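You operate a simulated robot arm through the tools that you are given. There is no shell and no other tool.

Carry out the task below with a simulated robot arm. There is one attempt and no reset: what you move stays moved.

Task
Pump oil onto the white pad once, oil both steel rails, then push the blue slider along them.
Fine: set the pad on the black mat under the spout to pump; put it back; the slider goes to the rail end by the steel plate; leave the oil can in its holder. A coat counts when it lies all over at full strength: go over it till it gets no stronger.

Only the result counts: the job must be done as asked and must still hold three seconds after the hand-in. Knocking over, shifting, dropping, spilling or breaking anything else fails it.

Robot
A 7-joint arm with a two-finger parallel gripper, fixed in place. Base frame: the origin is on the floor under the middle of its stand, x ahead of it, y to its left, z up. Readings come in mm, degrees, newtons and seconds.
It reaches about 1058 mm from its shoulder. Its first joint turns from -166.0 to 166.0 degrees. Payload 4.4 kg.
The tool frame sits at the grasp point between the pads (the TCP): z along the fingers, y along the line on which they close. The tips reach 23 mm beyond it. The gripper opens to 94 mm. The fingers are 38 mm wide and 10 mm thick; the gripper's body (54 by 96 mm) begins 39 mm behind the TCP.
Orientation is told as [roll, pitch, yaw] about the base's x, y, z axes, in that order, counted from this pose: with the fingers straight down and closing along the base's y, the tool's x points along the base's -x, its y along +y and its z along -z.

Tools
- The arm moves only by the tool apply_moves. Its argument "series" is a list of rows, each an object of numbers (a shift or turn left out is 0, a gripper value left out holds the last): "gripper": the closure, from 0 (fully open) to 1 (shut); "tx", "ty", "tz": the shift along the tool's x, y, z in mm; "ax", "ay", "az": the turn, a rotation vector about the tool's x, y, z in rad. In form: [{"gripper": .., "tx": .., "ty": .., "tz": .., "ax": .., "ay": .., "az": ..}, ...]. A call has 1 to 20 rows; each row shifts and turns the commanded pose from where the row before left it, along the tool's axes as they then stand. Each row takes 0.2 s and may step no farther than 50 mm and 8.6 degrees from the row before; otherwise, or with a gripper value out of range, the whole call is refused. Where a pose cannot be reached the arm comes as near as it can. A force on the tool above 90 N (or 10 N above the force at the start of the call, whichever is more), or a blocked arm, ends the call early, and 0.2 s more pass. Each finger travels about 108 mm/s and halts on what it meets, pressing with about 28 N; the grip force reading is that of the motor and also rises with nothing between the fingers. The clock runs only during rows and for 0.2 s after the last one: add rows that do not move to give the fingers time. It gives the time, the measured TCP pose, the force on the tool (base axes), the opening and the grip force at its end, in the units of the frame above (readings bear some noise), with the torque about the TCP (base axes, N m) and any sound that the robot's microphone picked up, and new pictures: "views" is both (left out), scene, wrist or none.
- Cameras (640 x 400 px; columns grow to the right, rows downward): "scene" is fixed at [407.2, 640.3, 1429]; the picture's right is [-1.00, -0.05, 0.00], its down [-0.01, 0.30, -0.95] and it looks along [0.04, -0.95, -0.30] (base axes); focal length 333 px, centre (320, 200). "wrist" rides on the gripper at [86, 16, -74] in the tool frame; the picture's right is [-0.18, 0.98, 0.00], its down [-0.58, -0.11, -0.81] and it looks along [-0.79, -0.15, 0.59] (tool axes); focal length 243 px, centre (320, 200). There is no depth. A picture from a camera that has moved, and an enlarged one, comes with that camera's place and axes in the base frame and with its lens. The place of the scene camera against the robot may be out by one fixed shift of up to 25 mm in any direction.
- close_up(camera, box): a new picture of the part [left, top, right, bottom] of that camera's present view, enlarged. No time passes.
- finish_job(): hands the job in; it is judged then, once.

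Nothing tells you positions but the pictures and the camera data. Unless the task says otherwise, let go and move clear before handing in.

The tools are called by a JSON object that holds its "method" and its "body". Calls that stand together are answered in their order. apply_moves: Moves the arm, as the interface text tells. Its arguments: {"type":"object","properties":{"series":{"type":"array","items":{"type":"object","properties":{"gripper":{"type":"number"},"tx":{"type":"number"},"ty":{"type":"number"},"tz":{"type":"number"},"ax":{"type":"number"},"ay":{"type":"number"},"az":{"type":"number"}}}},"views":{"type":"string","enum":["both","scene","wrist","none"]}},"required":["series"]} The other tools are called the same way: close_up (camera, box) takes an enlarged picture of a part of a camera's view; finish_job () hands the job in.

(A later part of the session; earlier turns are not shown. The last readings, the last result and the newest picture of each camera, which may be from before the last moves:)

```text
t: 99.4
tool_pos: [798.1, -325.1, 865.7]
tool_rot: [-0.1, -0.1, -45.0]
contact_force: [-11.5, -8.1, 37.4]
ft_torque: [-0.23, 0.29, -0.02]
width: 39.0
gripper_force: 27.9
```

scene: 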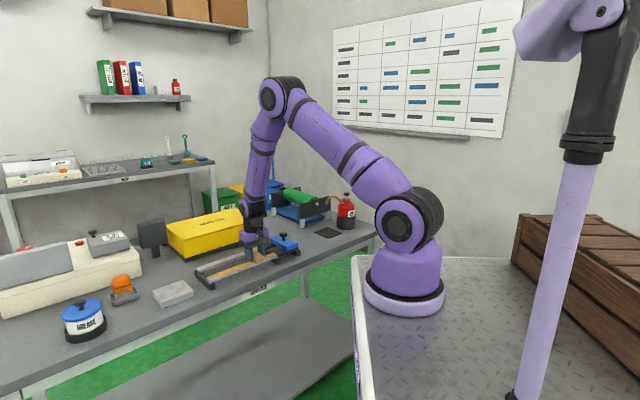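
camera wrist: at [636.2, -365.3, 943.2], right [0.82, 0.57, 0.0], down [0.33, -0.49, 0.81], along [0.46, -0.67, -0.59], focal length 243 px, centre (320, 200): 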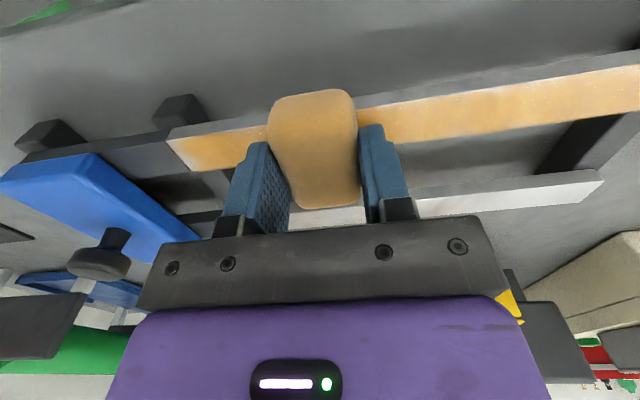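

{"method": "apply_moves", "body": {"series": [{"tz": -1.2}, {"ty": 12}, {"ty": 12}, {}], "views": "both"}}

{"method": "close_up", "body": {"camera": "wrist", "box": [0, 20, 380, 220]}}

{"method": "close_up", "body": {"camera": "scene", "box": [190, 220, 300, 295]}}

```text
t: 100.4
tool_pos: [814.7, -308.1, 868.4]
tool_rot: [0.1, 0.1, -45.0]
contact_force: [-0.2, 0.1, -0.8]
ft_torque: [0.02, 0.0, 0.04]
width: 39.0
gripper_force: 27.9
camera wrist: at [764.8, -233.9, 942.9], right [0.82, 0.57, 0.0], down [0.34, -0.49, 0.81], along [0.46, -0.66, -0.59], focal length 243 px, centre (320, 200)
```

scene: 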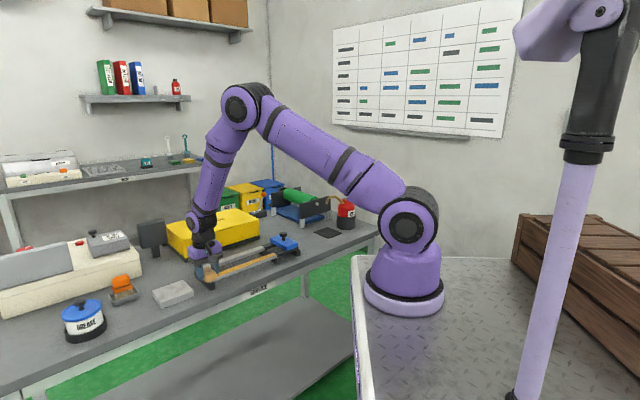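
wrist: 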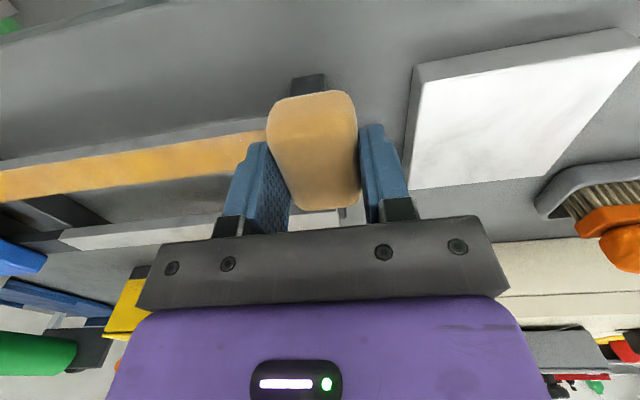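

```text
1.68 times, centred on (190, 120) of wrist
camera zoom: at [764.8, -233.9, 942.9], right [0.82, 0.57, 0.0], down [0.34, -0.49, 0.81], along [0.46, -0.66, -0.59], focal length 409 px, centre (539, 335)
```

zoom: 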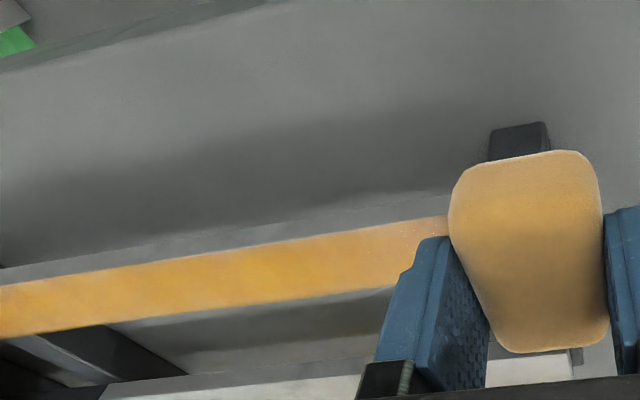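

```text
5.33 times, centred on (245, 258) of scene
camera zoom: at [407.2, 640.3, 1429.0], right [-1.0, -0.05, 0.0], down [-0.01, 0.3, -0.95], along [0.04, -0.95, -0.3], focal length 1775 px, centre (720, -107)
```

zoom: 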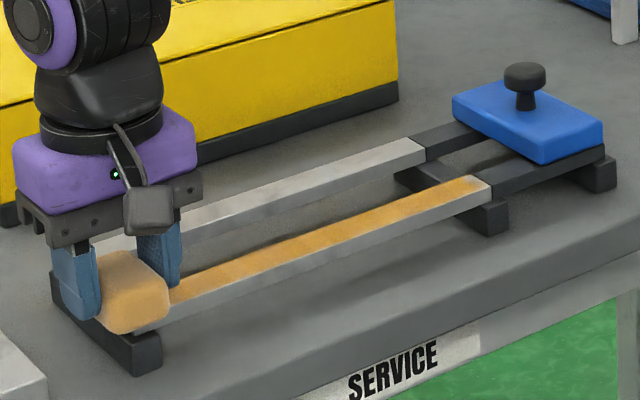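

I lift off to inspect the near rail's coat along its full length.

{"method": "apply_moves", "body": {"series": [{"tz": -40}, {"tz": -40}, {"tx": 40, "ty": -25}, {"tx": 40, "ty": -30}, {"ty": -40, "tz": -20}, {"ty": -40}, {}], "views": "wrist"}}

{"method": "close_up", "body": {"camera": "wrist", "box": [0, 0, 320, 200]}}

{"method": "close_up", "body": {"camera": "wrist", "box": [320, 0, 640, 200]}}

{"method": "close_up", "body": {"camera": "scene", "box": [190, 230, 290, 295]}}

```text
t: 102.0
tool_pos: [663.2, -350.3, 969.2]
tool_rot: [0.1, 0.0, -45.1]
contact_force: [0.1, -0.6, -0.7]
ft_torque: [-0.01, 0.0, -0.02]
width: 39.1
gripper_force: 28.1
camera wrist: at [613.0, -276.3, 1044.5], right [0.82, 0.57, 0.0], down [0.33, -0.49, 0.81], along [0.46, -0.67, -0.59], focal length 243 px, centre (320, 200)
```

wrist: 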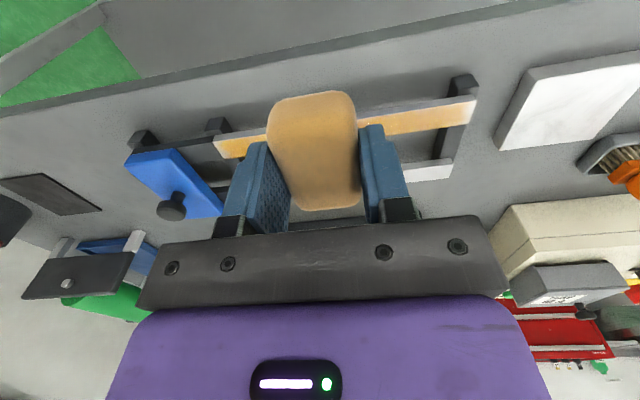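

```text
2.00 times, centred on (160, 100) of wrist
camera zoom: at [613.0, -276.3, 1044.5], right [0.82, 0.57, 0.0], down [0.33, -0.49, 0.81], along [0.46, -0.67, -0.59], focal length 485 px, centre (640, 400)
```

zoom: 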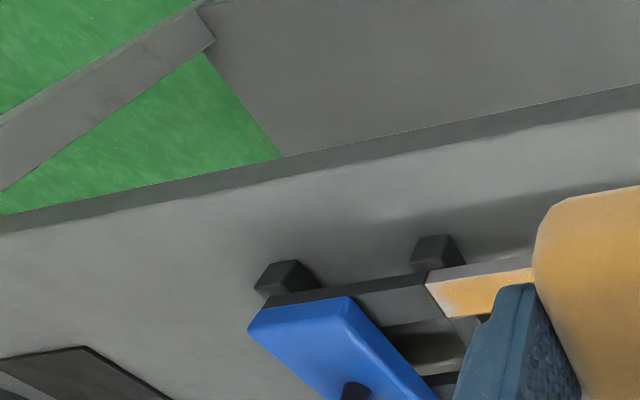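

```text
2.00 times, centred on (480, 100) of wrist
camera zoom: at [613.0, -276.3, 1044.5], right [0.82, 0.57, 0.0], down [0.33, -0.49, 0.81], along [0.46, -0.67, -0.59], focal length 485 px, centre (0, 400)
```

zoom: 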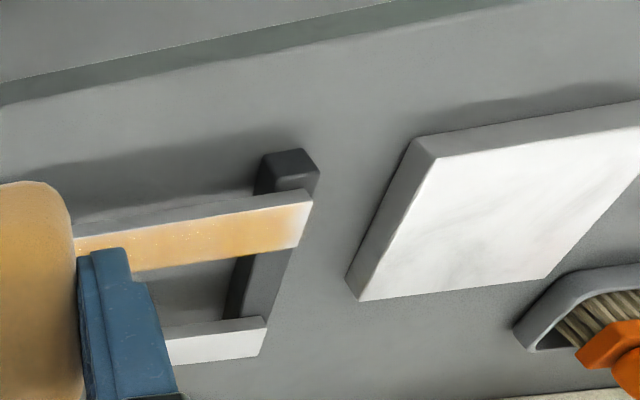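

```text
6.15 times, centred on (240, 262) of scene
camera zoom: at [407.2, 640.3, 1429.0], right [-1.0, -0.05, 0.0], down [-0.01, 0.3, -0.95], along [0.04, -0.95, -0.3], focal length 2048 px, centre (812, -185)
```

zoom: 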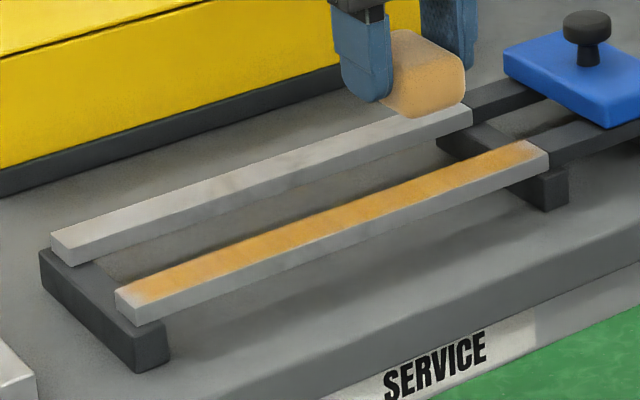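

The near rail is strongly coated in the middle, paler at both tips — I'll touch those up later. Next the far rail: I move over it and lower to contact.

{"method": "apply_moves", "body": {"series": [{"tx": -40.75, "ty": -17.75}, {"tx": -40.75, "ty": -17.75}, {"tx": -40.75, "ty": -17.75}, {"tx": -40.75, "ty": -17.75}, {"tz": 40}, {"tz": 40}, {"tz": 14}, {}], "views": "both"}}

{"method": "close_up", "body": {"camera": "scene", "box": [190, 215, 290, 290]}}

```text
t: 103.8
tool_pos: [728.6, -511.3, 875.8]
tool_rot: [0.0, -0.1, -45.0]
contact_force: [-0.4, -0.6, 0.0]
ft_torque: [0.02, 0.01, 0.0]
width: 39.0
gripper_force: 27.8
camera wrist: at [678.2, -438.0, 948.9], right [0.82, 0.57, 0.0], down [0.33, -0.49, 0.81], along [0.46, -0.67, -0.59], focal length 243 px, centre (320, 200)
```

scene: 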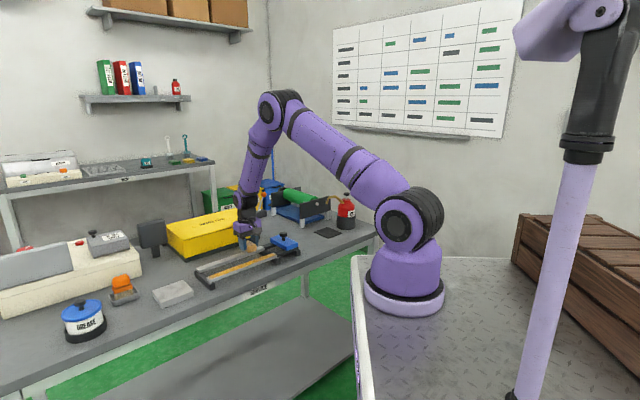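
wrist: 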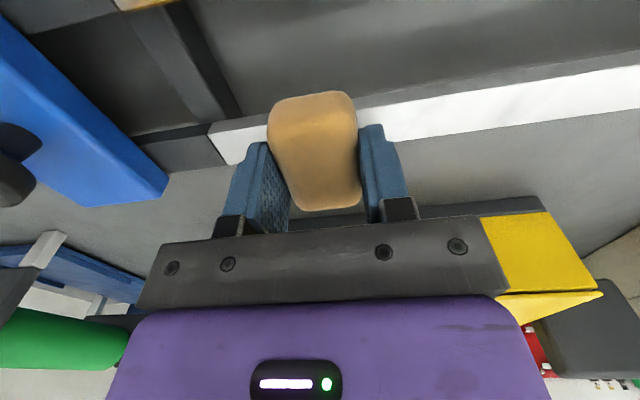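

```text
5.33 times, centred on (240, 252) of scene
camera zoom: at [407.2, 640.3, 1429.0], right [-1.0, -0.05, 0.0], down [-0.01, 0.3, -0.95], along [0.04, -0.95, -0.3], focal length 1775 px, centre (747, -80)
```

zoom: 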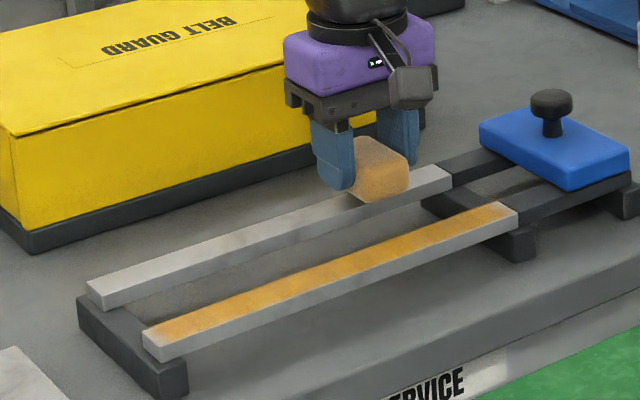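

Above the far rail now. I step down to contact.

{"method": "apply_moves", "body": {"series": [{"tz": 3}, {"tz": 2}, {}], "views": "none"}}

{"method": "apply_moves", "body": {"series": [{"tz": 1}, {}], "views": "none"}}

```text
t: 104.6
tool_pos: [729.7, -512.5, 870.3]
tool_rot: [0.0, 0.0, -45.0]
contact_force: [-0.2, -0.3, -0.3]
ft_torque: [-0.03, 0.02, -0.01]
width: 39.2
gripper_force: 27.8
```

```text
t: 105.2
tool_pos: [729.5, -511.6, 868.0]
tool_rot: [0.0, 0.0, -45.0]
contact_force: [-1.2, 0.4, -0.3]
ft_torque: [-0.03, 0.0, 0.01]
width: 39.5
gripper_force: 27.9
```

{"method": "apply_moves", "body": {"series": [{"tz": 0.8}, {}], "views": "none"}}

{"method": "apply_moves", "body": {"series": [{"tz": 0.7}, {}], "views": "none"}}

```text
t: 105.8
tool_pos: [729.9, -511.2, 867.1]
tool_rot: [0.0, 0.0, -45.0]
contact_force: [-2.1, 2.2, 11.4]
ft_torque: [0.12, 0.04, -0.01]
width: 39.1
gripper_force: 27.5
```

```text
t: 106.4
tool_pos: [729.9, -512.7, 868.7]
tool_rot: [0.0, -0.1, -45.0]
contact_force: [-1.4, 3.7, 24.5]
ft_torque: [0.09, 0.02, -0.01]
width: 39.0
gripper_force: 28.2
```

Contact. I ease slightly and wipe back to the far rail's start, then forward.

{"method": "apply_moves", "body": {"series": [{"tz": -0.4}, {"ty": -15}, {"ty": -15}, {"ty": -15}, {}], "views": "none"}}

{"method": "apply_moves", "body": {"series": [{"ty": -12}, {"ty": -10}, {}], "views": "wrist"}}

```text
t: 107.6
tool_pos: [698.9, -542.8, 868.1]
tool_rot: [-0.1, 0.0, -45.0]
contact_force: [3.4, 4.2, 15.6]
ft_torque: [0.08, -0.11, 0.02]
width: 39.3
gripper_force: 27.8
```

```text
t: 108.4
tool_pos: [684.0, -557.6, 867.0]
tool_rot: [0.0, -0.1, -45.0]
contact_force: [7.7, 6.3, 27.9]
ft_torque: [0.14, -0.24, 0.01]
width: 38.9
gripper_force: 28.1
camera wrist: at [633.0, -484.2, 941.7], right [0.82, 0.57, 0.0], down [0.33, -0.49, 0.81], along [0.46, -0.67, -0.59], focal length 243 px, centre (320, 200)
```

wrist: 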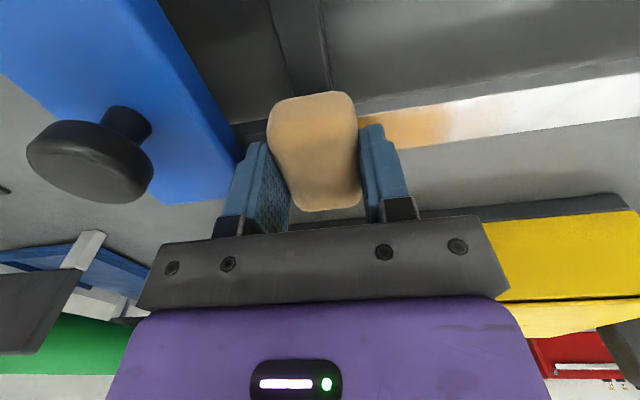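

The pad still transfers oil well. I wiggle at the start end and then sweep forward along the far rail.

{"method": "apply_moves", "body": {"series": [{"tz": -0.5}, {"ty": -4}, {"ty": 15}, {"ty": -15}, {"ty": 15}, {"ty": -15}, {"ty": 15}, {"ty": 15}, {"ty": 15}, {}], "views": "none"}}

```text
t: 110.6
tool_pos: [708.1, -532.6, 865.7]
tool_rot: [0.0, -0.1, -45.0]
contact_force: [-6.0, -6.9, 23.4]
ft_torque: [-0.2, 0.08, -0.05]
width: 39.1
gripper_force: 27.9
```

{"method": "apply_moves", "body": {"series": [{"tz": -0.4}, {"ty": 15}, {"ty": 15}, {"ty": 15}, {"ty": 15}, {}], "views": "none"}}

```text
t: 112.0
tool_pos: [751.9, -488.7, 869.2]
tool_rot: [0.0, 0.2, -45.0]
contact_force: [0.3, 0.3, -0.4]
ft_torque: [0.0, 0.01, -0.04]
width: 39.0
gripper_force: 28.3
```

{"method": "apply_moves", "body": {"series": [{"tz": 0.8}, {}], "views": "none"}}

```text
t: 112.6
tool_pos: [753.6, -488.8, 868.4]
tool_rot: [0.0, 0.0, -45.0]
contact_force: [0.1, 0.6, 0.4]
ft_torque: [0.02, -0.02, 0.02]
width: 39.2
gripper_force: 28.3
```

{"method": "apply_moves", "body": {"series": [{"tz": 0.8}, {}], "views": "none"}}

```text
t: 113.2
tool_pos: [753.9, -489.0, 867.5]
tool_rot: [0.0, -0.2, -45.0]
contact_force: [-2.5, -0.4, 8.8]
ft_torque: [-0.02, 0.07, 0.05]
width: 38.9
gripper_force: 28.0
```

{"method": "apply_moves", "body": {"series": [{"tz": 0.3}, {"ty": -15}, {"ty": -15}, {"ty": -15}, {"ty": 15}, {"ty": 15}, {"ty": 15}, {}], "views": "none"}}

```text
t: 115.0
tool_pos: [754.0, -488.3, 866.8]
tool_rot: [0.0, 0.0, -45.0]
contact_force: [-4.5, -4.4, 12.0]
ft_torque: [-0.12, 0.08, 0.02]
width: 39.2
gripper_force: 28.5
```

{"method": "apply_moves", "body": {"series": [{"ty": 15}, {"ty": 15}, {"ty": 15}, {"ty": 15}, {}], "views": "wrist"}}

{"method": "close_up", "body": {"camera": "wrist", "box": [0, 20, 380, 220]}}

{"method": "close_up", "body": {"camera": "scene", "box": [190, 215, 290, 290]}}

```text
t: 116.2
tool_pos: [797.1, -445.5, 867.0]
tool_rot: [-0.1, 0.0, -45.0]
contact_force: [-2.2, -3.8, 11.4]
ft_torque: [-0.03, 0.07, -0.03]
width: 39.3
gripper_force: 28.0
camera wrist: at [746.3, -373.6, 941.2], right [0.83, 0.56, 0.0], down [0.33, -0.49, 0.81], along [0.46, -0.67, -0.59], focal length 243 px, centre (320, 200)
```

wrist: 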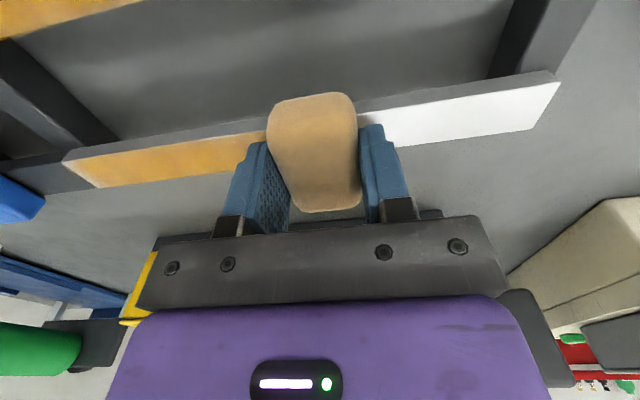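

```text
1.68 times, centred on (190, 120) of wrist
camera zoom: at [746.3, -373.6, 941.2], right [0.83, 0.56, 0.0], down [0.33, -0.49, 0.81], along [0.46, -0.67, -0.59], focal length 409 px, centre (539, 335)
```

zoom: 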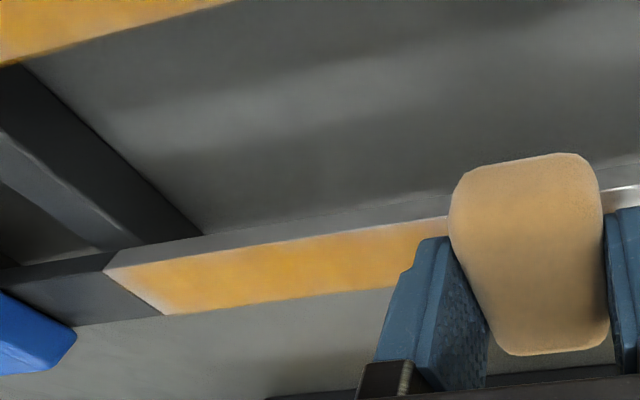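

```text
5.33 times, centred on (240, 252) of scene
camera zoom: at [407.2, 640.3, 1429.0], right [-1.0, -0.05, 0.0], down [-0.01, 0.3, -0.95], along [0.04, -0.95, -0.3], focal length 1775 px, centre (747, -80)
```

zoom: 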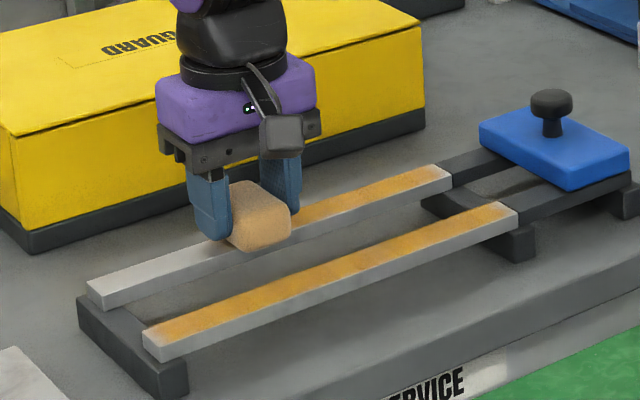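

Both rails are taking the coat well. I continue the far rail toward the plate end.

{"method": "apply_moves", "body": {"series": [{"ty": 15}, {"ty": 15}, {"ty": 15}, {}], "views": "none"}}

```text
t: 117.2
tool_pos: [828.5, -416.1, 868.2]
tool_rot: [-0.1, 0.0, -45.0]
contact_force: [0.0, -1.5, 4.3]
ft_torque: [0.01, -0.03, 0.0]
width: 39.0
gripper_force: 28.0
```

{"method": "apply_moves", "body": {"series": [{"tz": 0.5}, {"ty": 15}, {"ty": 15}, {"ty": 15}, {}], "views": "none"}}

```text
t: 118.4
tool_pos: [858.9, -382.2, 867.5]
tool_rot: [0.0, 0.0, -44.9]
contact_force: [-3.5, -4.2, 15.3]
ft_torque: [-0.11, 0.12, -0.04]
width: 39.1
gripper_force: 28.0
```

Near the end now with 15 N. I go to the end and rub back and forth over the tip.

{"method": "apply_moves", "body": {"series": [{"ty": 14}, {"ty": 14}, {"ty": -14}, {"ty": -14}, {"ty": 14}, {"ty": 14}, {"ty": -14}, {"ty": -14}, {}], "views": "none"}}

```text
t: 120.4
tool_pos: [858.8, -380.4, 865.6]
tool_rot: [0.2, -0.1, -44.9]
contact_force: [9.5, 12.4, 31.7]
ft_torque: [0.25, -0.36, 0.06]
width: 39.0
gripper_force: 27.7
```

{"method": "apply_moves", "body": {"series": [{"tz": -0.6}, {"ty": 14}, {"ty": 14}, {"ty": -14}, {"ty": -14}, {"ty": 14}, {"ty": 14}, {"ty": -14}, {"ty": -14}, {}], "views": "both"}}

{"method": "close_up", "body": {"camera": "wrist", "box": [0, 20, 640, 220]}}

{"method": "close_up", "body": {"camera": "scene", "box": [190, 215, 290, 290]}}

```text
t: 122.6
tool_pos: [858.8, -382.1, 865.4]
tool_rot: [0.0, 0.1, -45.1]
contact_force: [2.6, 4.5, 13.2]
ft_torque: [0.16, -0.12, 0.0]
width: 39.1
gripper_force: 28.5
camera wrist: at [808.2, -308.5, 940.5], right [0.82, 0.57, 0.0], down [0.33, -0.49, 0.81], along [0.46, -0.66, -0.59], focal length 243 px, centre (320, 200)
```

scene: 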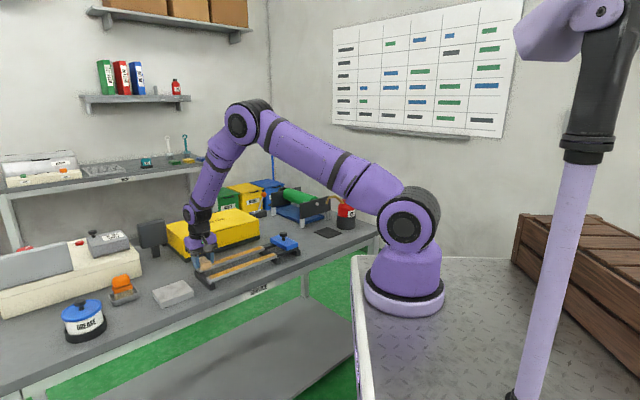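
wrist: 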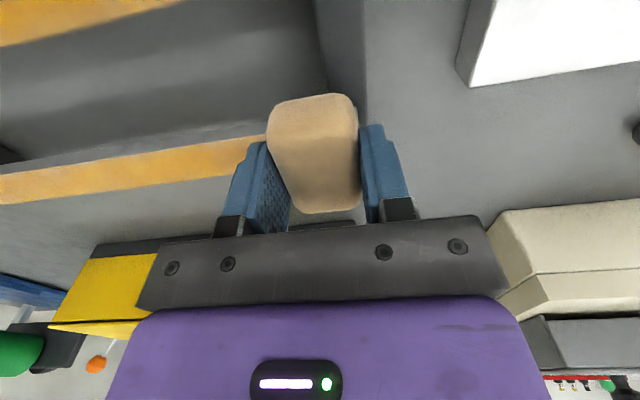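

```text
1.00 times, centred on (320, 120) of wrist (not enlarged: the box is as wide or as high as the picture)
camera zoom: at [808.2, -308.5, 940.5], right [0.82, 0.57, 0.0], down [0.33, -0.49, 0.81], along [0.46, -0.66, -0.59], focal length 243 px, centre (320, 280)
```

zoom: 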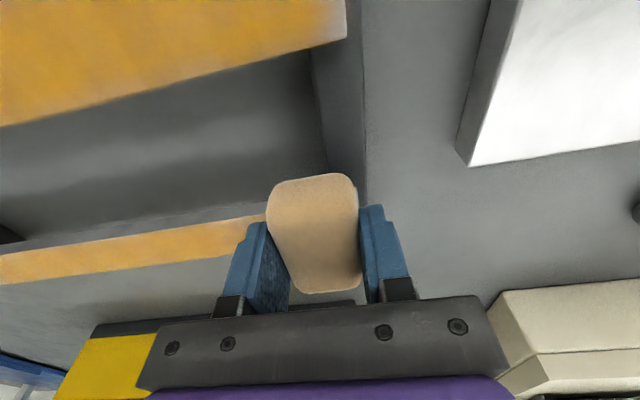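

```text
5.33 times, centred on (240, 252) of scene
camera zoom: at [407.2, 640.3, 1429.0], right [-1.0, -0.05, 0.0], down [-0.01, 0.3, -0.95], along [0.04, -0.95, -0.3], focal length 1775 px, centre (747, -80)
```

zoom: 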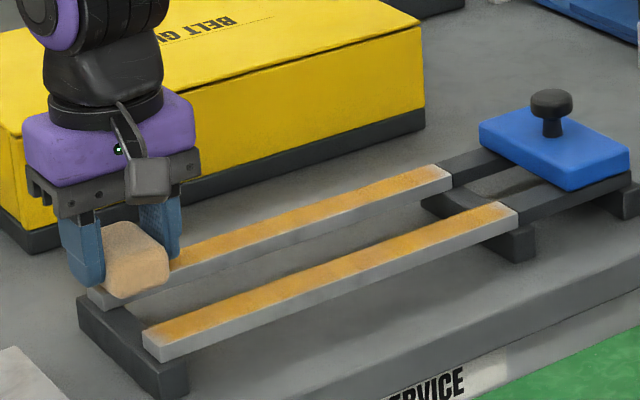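

The pad is paling as it gives up oil, so I'll work selectively. I lift off and inspect both rails closely.

{"method": "apply_moves", "body": {"series": [{"tz": -40}, {"tz": -45}, {"tx": 40, "ty": -20, "tz": -10}, {"tx": 45, "ty": -20}, {"tx": 45, "ty": -15}, {"tx": 30}, {}], "views": "wrist"}}

{"method": "close_up", "body": {"camera": "wrist", "box": [320, 0, 560, 150]}}

{"method": "close_up", "body": {"camera": "scene", "box": [195, 250, 235, 285]}}

{"method": "close_up", "body": {"camera": "scene", "box": [240, 235, 300, 275]}}

```text
t: 124.2
tool_pos: [711.4, -308.4, 958.0]
tool_rot: [0.0, -0.1, -45.0]
contact_force: [0.3, -0.7, -0.2]
ft_torque: [0.01, 0.01, 0.0]
width: 39.2
gripper_force: 28.6
camera wrist: at [660.5, -234.8, 1032.6], right [0.83, 0.56, 0.0], down [0.33, -0.49, 0.81], along [0.46, -0.67, -0.59], focal length 243 px, centre (320, 200)
```

wrist: 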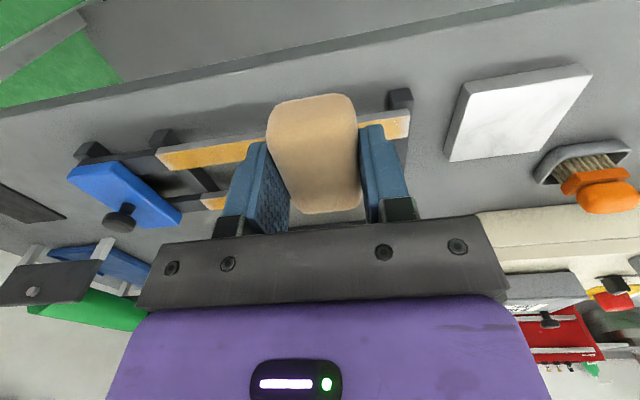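

```text
2.67 times, centred on (440, 75) of wrist
camera zoom: at [660.5, -234.8, 1032.6], right [0.83, 0.56, 0.0], down [0.33, -0.49, 0.81], along [0.46, -0.67, -0.59], focal length 647 px, centre (0, 533)
```

zoom: 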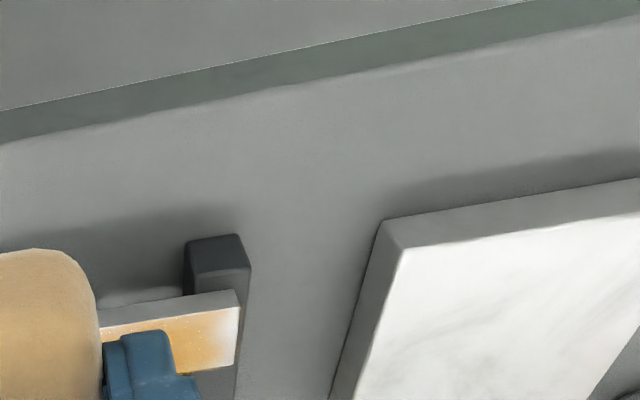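

```text
11.43 times, centred on (215, 268) of scene
camera zoom: at [407.2, 640.3, 1429.0], right [-1.0, -0.05, 0.0], down [-0.01, 0.3, -0.95], along [0.04, -0.95, -0.3], focal length 3804 px, centre (1520, -571)
```

zoom: 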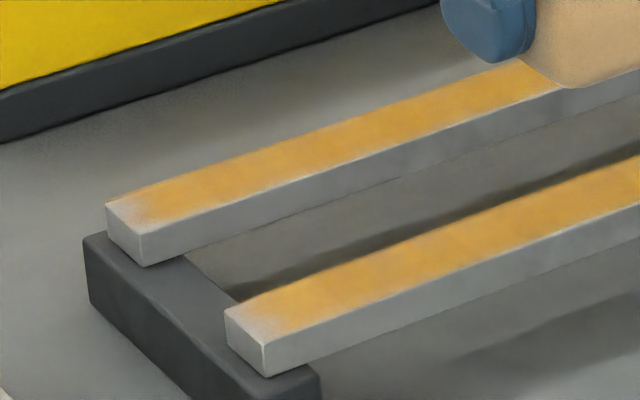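

```text
10.00 times, centred on (270, 255) of scene
camera zoom: at [407.2, 640.3, 1429.0], right [-1.0, -0.05, 0.0], down [-0.01, 0.3, -0.95], along [0.04, -0.95, -0.3], focal length 3328 px, centre (820, -350)
```

zoom: 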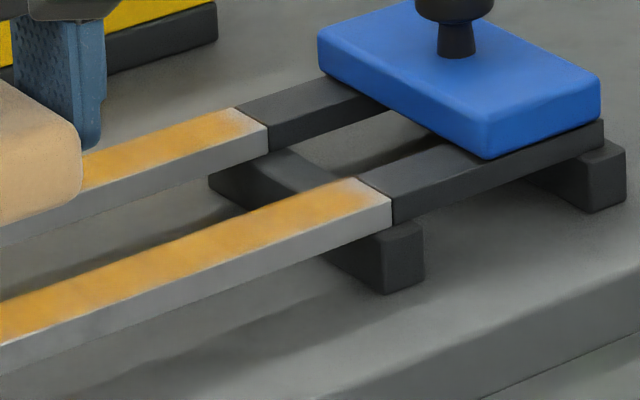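

Coats are amber and even except the last ~10–15 mm at the plate ends and ~8 mm at the start ends. I touch up the near rail's plate end first.

{"method": "apply_moves", "body": {"series": [{"tx": -36.7, "ty": 30}, {"tx": -36.7, "ty": 30}, {"tz": 40}, {"tz": 40}, {"tz": 8}, {}], "views": "none"}}

{"method": "apply_moves", "body": {"series": [{"tz": 1.5}, {}], "views": "none"}}

```text
t: 125.6
tool_pos: [803.8, -316.3, 874.0]
tool_rot: [0.1, 0.0, -44.9]
contact_force: [0.4, -0.1, -0.1]
ft_torque: [-0.01, -0.01, -0.02]
width: 39.2
gripper_force: 28.4
```

```text
t: 126.2
tool_pos: [803.0, -316.9, 871.7]
tool_rot: [0.0, 0.0, -45.0]
contact_force: [0.2, -0.2, -0.4]
ft_torque: [0.05, 0.0, -0.01]
width: 39.2
gripper_force: 28.0
```

{"method": "apply_moves", "body": {"series": [{"tz": 1.5}, {}], "views": "none"}}

{"method": "apply_moves", "body": {"series": [{"tz": 1.2}, {}], "views": "none"}}

```text
t: 126.8
tool_pos: [801.6, -317.5, 869.6]
tool_rot: [0.0, 0.1, -45.0]
contact_force: [-0.2, 0.1, -0.9]
ft_torque: [0.01, 0.01, 0.01]
width: 39.2
gripper_force: 28.3
```

```text
t: 127.4
tool_pos: [801.7, -316.9, 869.7]
tool_rot: [0.0, 0.0, -45.0]
contact_force: [-0.1, -0.2, -0.8]
ft_torque: [0.01, 0.02, -0.01]
width: 39.1
gripper_force: 27.7
```

{"method": "apply_moves", "body": {"series": [{"tz": 1}, {}], "views": "none"}}

{"method": "apply_moves", "body": {"series": [{"tz": 0.7}, {}], "views": "none"}}

```text
t: 128.0
tool_pos: [802.7, -316.3, 868.0]
tool_rot: [-0.1, 0.1, -45.0]
contact_force: [-0.8, -0.2, 0.1]
ft_torque: [0.01, -0.02, -0.01]
width: 39.3
gripper_force: 27.8
```

```text
t: 128.6
tool_pos: [803.5, -316.7, 867.5]
tool_rot: [0.0, 0.0, -45.0]
contact_force: [0.5, 0.2, -0.2]
ft_torque: [-0.01, -0.03, -0.04]
width: 39.2
gripper_force: 27.5
```

{"method": "apply_moves", "body": {"series": [{"tz": 0.7}, {}], "views": "none"}}

{"method": "apply_moves", "body": {"series": [{"tz": 0.6}, {}], "views": "none"}}

```text
t: 129.2
tool_pos: [801.8, -317.1, 865.8]
tool_rot: [0.0, -0.1, -45.0]
contact_force: [-0.6, -0.1, 0.2]
ft_torque: [-0.04, 0.02, -0.03]
width: 38.9
gripper_force: 27.6
```

```text
t: 129.8
tool_pos: [803.1, -316.4, 866.2]
tool_rot: [0.0, -0.1, -45.0]
contact_force: [-0.2, -0.2, 4.5]
ft_torque: [-0.06, 0.06, -0.02]
width: 39.2
gripper_force: 28.1
```

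Contact. I rub over the near rail's plate end, running the pad past the tip.

{"method": "apply_moves", "body": {"series": [{"tz": 0.4}, {"ty": 14}, {"ty": 14}, {"ty": -10}, {"ty": 10}, {"ty": -10}, {"ty": 10}, {"ty": -14}, {"ty": -14}, {}], "views": "none"}}

{"method": "close_up", "body": {"camera": "scene", "box": [195, 250, 235, 285]}}

```text
t: 132.0
tool_pos: [799.9, -316.1, 867.0]
tool_rot: [-0.1, 0.0, -45.0]
contact_force: [0.0, 0.2, -0.4]
ft_torque: [-0.04, 0.0, 0.0]
width: 38.9
gripper_force: 28.5
```

```text
11.43 times, centred on (215, 268) of scene
camera zoom: at [407.2, 640.3, 1429.0], right [-1.0, -0.05, 0.0], down [-0.01, 0.3, -0.95], along [0.04, -0.95, -0.3], focal length 3804 px, centre (1520, -571)
```

zoom: 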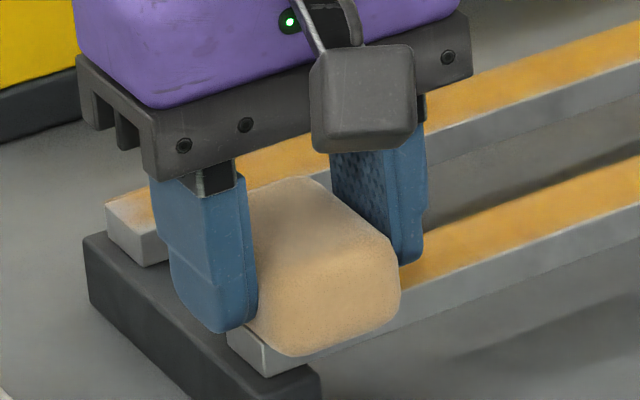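

Contact eased off after that rubbing. I lift away briefly to inspect the near rail's tip.

{"method": "apply_moves", "body": {"series": [{"tz": -30}, {"tz": -40}, {"ty": -40}, {"ty": -40}, {}], "views": "wrist"}}

{"method": "close_up", "body": {"camera": "scene", "box": [195, 250, 235, 285]}}

{"method": "close_up", "body": {"camera": "wrist", "box": [180, 40, 460, 220]}}

```text
t: 133.2
tool_pos: [743.8, -375.8, 935.3]
tool_rot: [0.0, -0.1, -45.0]
contact_force: [-0.3, 0.0, 0.4]
ft_torque: [-0.02, -0.02, -0.02]
width: 39.2
gripper_force: 27.2
camera wrist: at [693.4, -301.7, 1010.5], right [0.82, 0.57, 0.0], down [0.33, -0.49, 0.81], along [0.46, -0.67, -0.59], focal length 243 px, centre (320, 200)
```

wrist: 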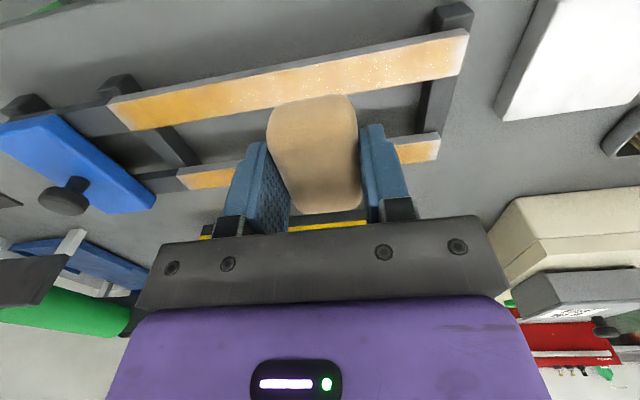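

```text
11.43 times, centred on (215, 268) of scene
camera zoom: at [407.2, 640.3, 1429.0], right [-1.0, -0.05, 0.0], down [-0.01, 0.3, -0.95], along [0.04, -0.95, -0.3], focal length 3804 px, centre (1520, -571)
```

zoom: 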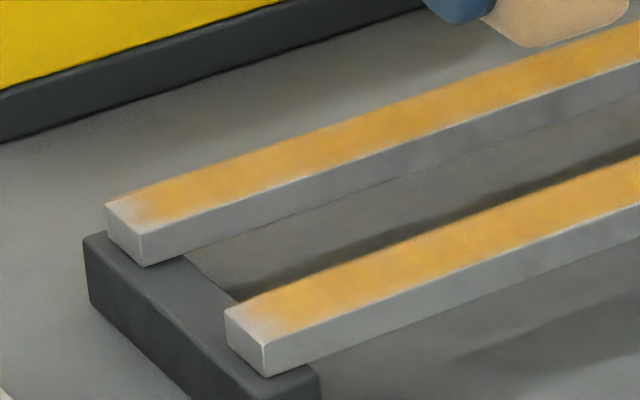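

```text
2.22 times, centred on (320, 130) of wrist
camera zoom: at [693.4, -301.7, 1010.5], right [0.82, 0.57, 0.0], down [0.33, -0.49, 0.81], along [0.46, -0.67, -0.59], focal length 539 px, centre (320, 356)
```

zoom: 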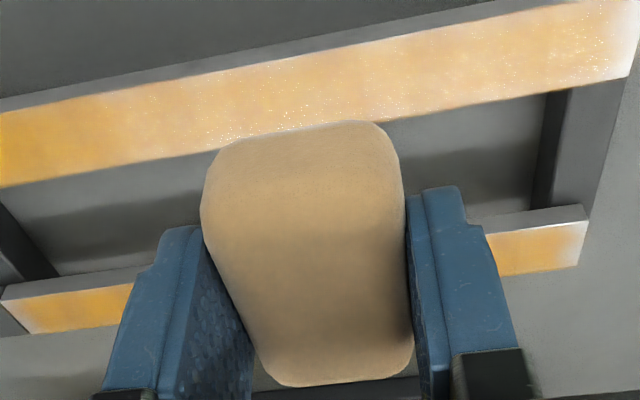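

The tip's coat improved but the last few millimetres look paler still. I zoom in on each rail end to judge.

{"method": "close_up", "body": {"camera": "wrist", "box": [95, 75, 175, 125]}}

{"method": "close_up", "body": {"camera": "wrist", "box": [400, 20, 480, 70]}}

{"method": "close_up", "body": {"camera": "wrist", "box": [165, 150, 245, 200]}}

{"method": "close_up", "body": {"camera": "wrist", "box": [380, 125, 460, 175]}}

```text
8.00 times, centred on (135, 100) of wrist
camera zoom: at [693.4, -301.7, 1010.5], right [0.82, 0.57, 0.0], down [0.33, -0.49, 0.81], along [0.46, -0.67, -0.59], focal length 1941 px, centre (1800, 1000)
```

zoom: 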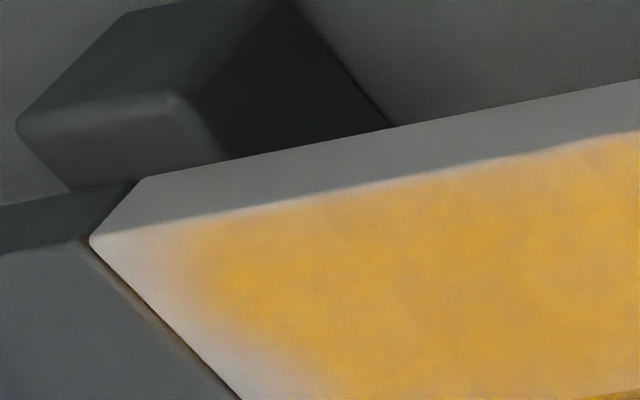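

```text
8.00 times, centred on (440, 45) of wrist
camera zoom: at [693.4, -301.7, 1010.5], right [0.82, 0.57, 0.0], down [0.33, -0.49, 0.81], along [0.46, -0.67, -0.59], focal length 1941 px, centre (-640, 1440)
```

zoom: 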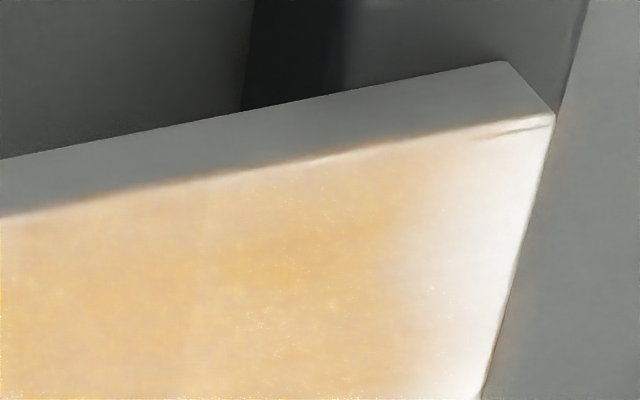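

```text
8.00 times, centred on (205, 175) of wrist
camera zoom: at [693.4, -301.7, 1010.5], right [0.82, 0.57, 0.0], down [0.33, -0.49, 0.81], along [0.46, -0.67, -0.59], focal length 1941 px, centre (1240, 400)
```

zoom: 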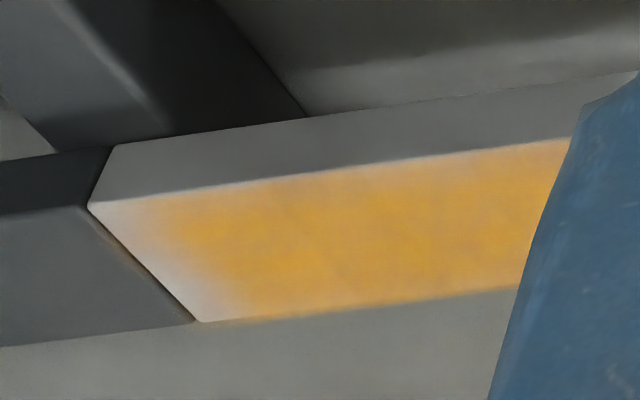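

```text
8.00 times, centred on (420, 150) of wrist
camera zoom: at [693.4, -301.7, 1010.5], right [0.82, 0.57, 0.0], down [0.33, -0.49, 0.81], along [0.46, -0.67, -0.59], focal length 1941 px, centre (-480, 600)
```

zoom: 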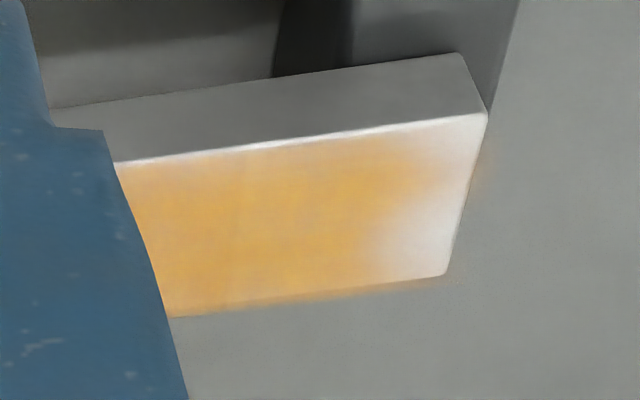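

All four ends fade over a similar ~8 mm, which looks like the coat's natural soft edge; the rest is even. To be sure it's at full strength I'll make another complete pass over each rail and compare, starting with the near one.

{"method": "apply_moves", "body": {"series": [{"tz": 40}, {"tz": 30.5}, {}], "views": "none"}}

{"method": "apply_moves", "body": {"series": [{"tz": 0.6}, {}], "views": "none"}}

```text
t: 134.0
tool_pos: [746.4, -373.4, 867.5]
tool_rot: [-0.1, 0.0, -45.0]
contact_force: [-0.5, -0.1, 0.4]
ft_torque: [0.04, -0.01, 0.0]
width: 39.1
gripper_force: 28.3
```

```text
t: 134.6
tool_pos: [745.5, -373.0, 866.8]
tool_rot: [-0.1, 0.0, -44.9]
contact_force: [-1.8, 2.5, 11.3]
ft_torque: [0.09, 0.05, -0.02]
width: 39.3
gripper_force: 27.8
```

Good contact (11 N). Return stroke toward the start of the near rail.

{"method": "apply_moves", "body": {"series": [{"ty": -14}, {"ty": -14}, {"ty": -14}, {"ty": -14}, {"ty": -14}, {"ty": -14}, {}], "views": "none"}}

```text
t: 136.2
tool_pos: [685.7, -432.7, 864.9]
tool_rot: [0.1, -0.1, -45.1]
contact_force: [5.7, 3.8, 24.4]
ft_torque: [0.08, -0.12, 0.07]
width: 39.3
gripper_force: 28.6
```

{"method": "apply_moves", "body": {"series": [{"tz": -0.4}, {"ty": -14}, {"ty": -14}, {"ty": -14}, {"ty": -14}, {"ty": -14}, {"ty": -14}, {}], "views": "none"}}

```text
t: 138.0
tool_pos: [624.4, -493.0, 865.1]
tool_rot: [-0.1, 0.0, -45.1]
contact_force: [-4.0, -2.5, 17.9]
ft_torque: [-0.1, 0.09, -0.01]
width: 39.3
gripper_force: 27.9
```

{"method": "apply_moves", "body": {"series": [{"tz": -0.2}, {"ty": -7}, {"ty": 14}, {"ty": -14}, {"ty": 14}, {"ty": -14}, {"ty": 14}, {"ty": -14}, {}], "views": "none"}}

```text
t: 140.0
tool_pos: [619.7, -496.2, 865.8]
tool_rot: [0.0, 0.2, -44.9]
contact_force: [3.3, 5.3, 13.9]
ft_torque: [0.12, -0.12, 0.01]
width: 39.1
gripper_force: 27.2
```

Now a forward stroke over the full near rail.

{"method": "apply_moves", "body": {"series": [{"ty": 14}, {"ty": 14}, {"ty": 14}, {"ty": 14}, {"ty": 14}, {"ty": 14}, {}], "views": "none"}}

```text
t: 141.6
tool_pos: [680.6, -437.6, 864.7]
tool_rot: [0.0, -0.1, -45.0]
contact_force: [-1.2, -1.6, 9.1]
ft_torque: [-0.06, 0.04, 0.0]
width: 38.8
gripper_force: 28.5
```

{"method": "apply_moves", "body": {"series": [{"tz": 0.2}, {"ty": 14}, {"ty": 14}, {"ty": 14}, {"ty": 14}, {"ty": 14}, {"ty": 14}, {}], "views": "none"}}

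```text
t: 143.4
tool_pos: [741.6, -377.9, 865.5]
tool_rot: [0.0, -0.1, -44.9]
contact_force: [-8.0, -10.1, 33.7]
ft_torque: [-0.22, 0.13, -0.04]
width: 39.2
gripper_force: 28.1
```

{"method": "apply_moves", "body": {"series": [{"tz": -0.7}, {"ty": 14}, {"ty": 14}, {"ty": 14}, {"ty": 14}, {}], "views": "none"}}

```text
t: 144.8
tool_pos: [779.9, -338.1, 866.4]
tool_rot: [0.0, 0.1, -45.0]
contact_force: [1.2, 0.0, -0.7]
ft_torque: [0.05, 0.01, 0.01]
width: 39.2
gripper_force: 28.5
```

{"method": "apply_moves", "body": {"series": [{"tz": 0.7}, {}], "views": "none"}}

{"method": "apply_moves", "body": {"series": [{"tz": 0.5}, {}], "views": "none"}}

```text
t: 145.4
tool_pos: [779.2, -340.0, 865.5]
tool_rot: [0.1, 0.0, -45.1]
contact_force: [0.2, -0.4, 0.2]
ft_torque: [0.0, -0.01, 0.0]
width: 39.2
gripper_force: 27.6
```

```text
t: 146.0
tool_pos: [779.4, -339.0, 864.8]
tool_rot: [0.0, 0.0, -45.0]
contact_force: [0.2, -0.1, 6.9]
ft_torque: [0.04, 0.02, 0.01]
width: 39.2
gripper_force: 27.9
```

{"method": "apply_moves", "body": {"series": [{"tz": 0.3}, {"ty": -14}, {"ty": -14}, {"ty": -14}, {"ty": 14}, {"ty": 14}, {"ty": 14}, {"ty": 14}, {"ty": 14}, {"ty": 14}, {"ty": 14}, {}], "views": "none"}}

```text
t: 148.6
tool_pos: [818.5, -300.1, 863.2]
tool_rot: [0.1, -0.1, -45.0]
contact_force: [-5.1, -6.4, 29.2]
ft_torque: [-0.47, 0.37, -0.02]
width: 39.1
gripper_force: 28.1
```

At the plate end. A few short rubs over the tip with less force, then lift and inspect.

{"method": "apply_moves", "body": {"series": [{"tz": -0.5}, {"ty": -14}, {"ty": 14}, {"ty": -14}, {"ty": 14}, {"ty": -14}, {"ty": 14}, {"ty": -14}, {}], "views": "none"}}

{"method": "apply_moves", "body": {"series": [{"tz": -30}, {"tz": -40}, {"ty": -40}, {"ty": -45}, {}], "views": "wrist"}}

{"method": "close_up", "body": {"camera": "scene", "box": [195, 250, 235, 285]}}

{"method": "close_up", "body": {"camera": "wrist", "box": [0, 0, 640, 200]}}

{"method": "close_up", "body": {"camera": "scene", "box": [190, 230, 300, 295]}}

```text
t: 150.6
tool_pos: [809.2, -308.1, 863.6]
tool_rot: [-0.1, 0.1, -44.8]
contact_force: [1.6, 1.0, 5.1]
ft_torque: [0.09, -0.04, 0.0]
width: 39.0
gripper_force: 28.1
```

```text
t: 151.8
tool_pos: [753.3, -367.9, 934.6]
tool_rot: [0.1, 0.0, -45.0]
contact_force: [-0.8, -0.5, -0.7]
ft_torque: [0.01, 0.0, 0.01]
width: 39.0
gripper_force: 27.6
camera wrist: at [703.1, -294.6, 1008.8], right [0.82, 0.57, 0.0], down [0.33, -0.49, 0.81], along [0.46, -0.67, -0.59], focal length 243 px, centre (320, 200)
```

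wrist: 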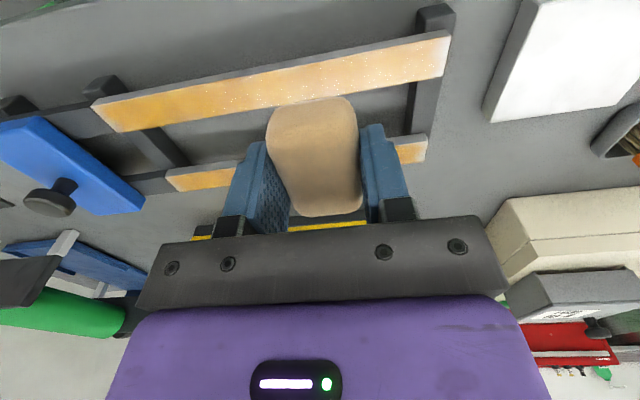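

```text
11.43 times, centred on (215, 268) of scene
camera zoom: at [407.2, 640.3, 1429.0], right [-1.0, -0.05, 0.0], down [-0.01, 0.3, -0.95], along [0.04, -0.95, -0.3], focal length 3804 px, centre (1520, -571)
```

zoom: 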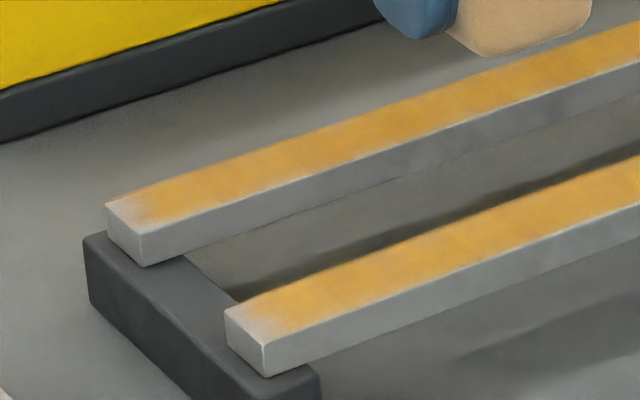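

```text
1.00 times, centred on (320, 100) of wrist (not enlarged: the box is as wide or as high as the picture)
camera zoom: at [703.1, -294.6, 1008.8], right [0.82, 0.57, 0.0], down [0.33, -0.49, 0.81], along [0.46, -0.67, -0.59], focal length 243 px, centre (320, 300)
```

zoom: 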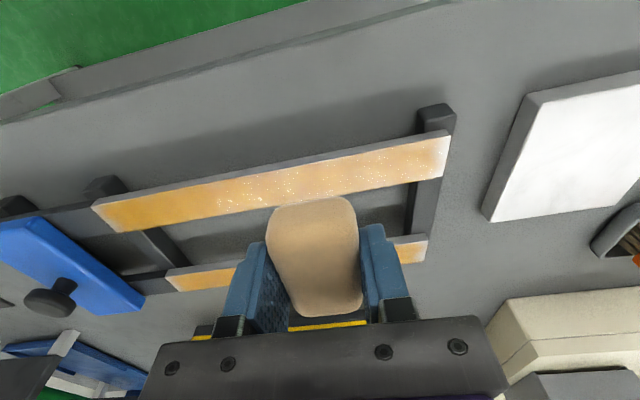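

```text
5.82 times, centred on (245, 262) of scene
camera zoom: at [407.2, 640.3, 1429.0], right [-1.0, -0.05, 0.0], down [-0.01, 0.3, -0.95], along [0.04, -0.95, -0.3], focal length 1936 px, centre (756, -164)
```

zoom: 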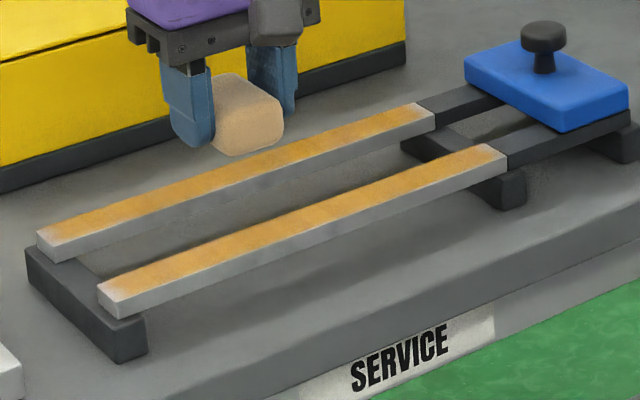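

Both rails look even, and the near rail's extra pass changed nothing visible — it's at full strength. The far rail got fewer strokes, so I give it another full pass too.

{"method": "apply_moves", "body": {"series": [{"tx": -43.2}, {"tx": -43.2}, {"tz": 40}, {"tz": 27}, {}], "views": "none"}}

{"method": "apply_moves", "body": {"series": [{"tz": 1.2}, {}], "views": "none"}}

{"method": "apply_moves", "body": {"series": [{"tz": 0.8}, {}], "views": "none"}}

```text
t: 153.0
tool_pos: [812.8, -427.9, 867.3]
tool_rot: [0.1, 0.0, -45.0]
contact_force: [-0.1, 0.3, -0.9]
ft_torque: [0.03, -0.04, 0.01]
width: 39.0
gripper_force: 28.1
```

```text
t: 153.6
tool_pos: [812.2, -430.4, 867.0]
tool_rot: [-0.1, 0.0, -45.1]
contact_force: [-0.2, -0.2, -0.2]
ft_torque: [0.03, 0.03, 0.02]
width: 39.3
gripper_force: 27.8
```

```text
t: 154.2
tool_pos: [811.9, -430.3, 865.5]
tool_rot: [0.1, -0.1, -45.0]
contact_force: [0.0, -0.5, -0.7]
ft_torque: [0.01, 0.01, -0.02]
width: 39.2
gripper_force: 28.1
```

{"method": "apply_moves", "body": {"series": [{"tz": 0.8}, {}], "views": "none"}}

{"method": "apply_moves", "body": {"series": [{"tz": 0.6}, {}], "views": "none"}}

```text
t: 154.8
tool_pos: [810.4, -429.1, 864.6]
tool_rot: [0.0, 0.0, -45.0]
contact_force: [0.5, 0.0, -1.2]
ft_torque: [0.03, 0.0, 0.01]
width: 39.1
gripper_force: 28.0
```

```text
t: 155.4
tool_pos: [809.8, -430.5, 863.8]
tool_rot: [0.0, 0.0, -45.0]
contact_force: [0.6, 0.2, -0.9]
ft_torque: [-0.01, 0.03, 0.04]
width: 39.1
gripper_force: 27.5
```

{"method": "apply_moves", "body": {"series": [{"tz": 0.6}, {}], "views": "none"}}

{"method": "apply_moves", "body": {"series": [{"tz": 0.5}, {}], "views": "none"}}

```text
t: 156.0
tool_pos: [811.0, -431.3, 863.9]
tool_rot: [0.0, -0.1, -45.0]
contact_force: [-0.4, -1.1, 10.7]
ft_torque: [0.05, -0.05, -0.02]
width: 39.2
gripper_force: 28.3
```

```text
t: 156.6
tool_pos: [810.3, -430.9, 865.1]
tool_rot: [0.0, -0.1, -45.0]
contact_force: [4.2, -1.7, 14.6]
ft_torque: [-0.04, -0.09, -0.03]
width: 39.0
gripper_force: 28.4
```

Contact at 14 N. I wipe forward to the plate end first.

{"method": "apply_moves", "body": {"series": [{"ty": 14}, {"ty": 14}, {"ty": 14}, {"ty": 14}, {}], "views": "none"}}

```text
t: 157.8
tool_pos: [847.4, -391.0, 864.5]
tool_rot: [-0.1, -0.1, -44.9]
contact_force: [-4.5, -4.6, 23.3]
ft_torque: [-0.15, 0.12, -0.02]
width: 39.0
gripper_force: 28.0
```

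{"method": "apply_moves", "body": {"series": [{"tz": -0.3}, {"ty": 14}, {"ty": 14}, {"ty": 14}, {"ty": -14}, {"ty": 14}, {"ty": -14}, {"ty": 14}, {"ty": -14}, {}], "views": "none"}}

```text
t: 160.0
tool_pos: [868.8, -372.9, 863.5]
tool_rot: [0.0, 0.0, -45.0]
contact_force: [0.4, -1.1, 3.6]
ft_torque: [-0.01, 0.0, 0.01]
width: 39.3
gripper_force: 27.6
```

{"method": "apply_moves", "body": {"series": [{"tz": 0.4}, {"ty": -14}, {"ty": -14}, {"ty": -14}, {"ty": -14}, {"ty": -14}, {}], "views": "none"}}

```text
t: 161.6
tool_pos: [821.4, -421.5, 862.9]
tool_rot: [-0.1, -0.1, -45.0]
contact_force: [2.5, 2.8, 13.8]
ft_torque: [0.08, -0.04, 0.0]
width: 39.1
gripper_force: 27.9
```

{"method": "apply_moves", "body": {"series": [{"ty": -14}, {"ty": -14}, {"ty": -14}, {"ty": -14}, {"ty": -14}, {"ty": -14}, {}], "views": "none"}}

```text
t: 163.2
tool_pos: [760.8, -480.8, 862.8]
tool_rot: [0.0, -0.2, -45.0]
contact_force: [8.7, 7.7, 29.7]
ft_torque: [0.18, -0.19, 0.04]
width: 39.3
gripper_force: 28.4
```

{"method": "apply_moves", "body": {"series": [{"tz": -0.4}, {"ty": -14}, {"ty": -14}, {"ty": -14}, {"ty": -14}, {"ty": -14}, {}], "views": "none"}}

```text
t: 164.8
tool_pos: [714.2, -530.4, 863.8]
tool_rot: [0.1, 0.0, -44.9]
contact_force: [-0.2, -0.3, 1.9]
ft_torque: [-0.04, 0.04, 0.0]
width: 38.9
gripper_force: 27.8
```

{"method": "apply_moves", "body": {"series": [{"tz": 0.5}, {"ty": 14}, {"ty": 14}, {"ty": -14}, {"ty": -14}, {"ty": -14}, {"ty": -14}, {"ty": -14}, {}], "views": "none"}}

```text
t: 166.8
tool_pos: [682.4, -560.1, 864.9]
tool_rot: [0.1, 0.1, -44.9]
contact_force: [1.1, 1.6, 7.7]
ft_torque: [0.05, 0.02, 0.01]
width: 39.3
gripper_force: 27.9
```

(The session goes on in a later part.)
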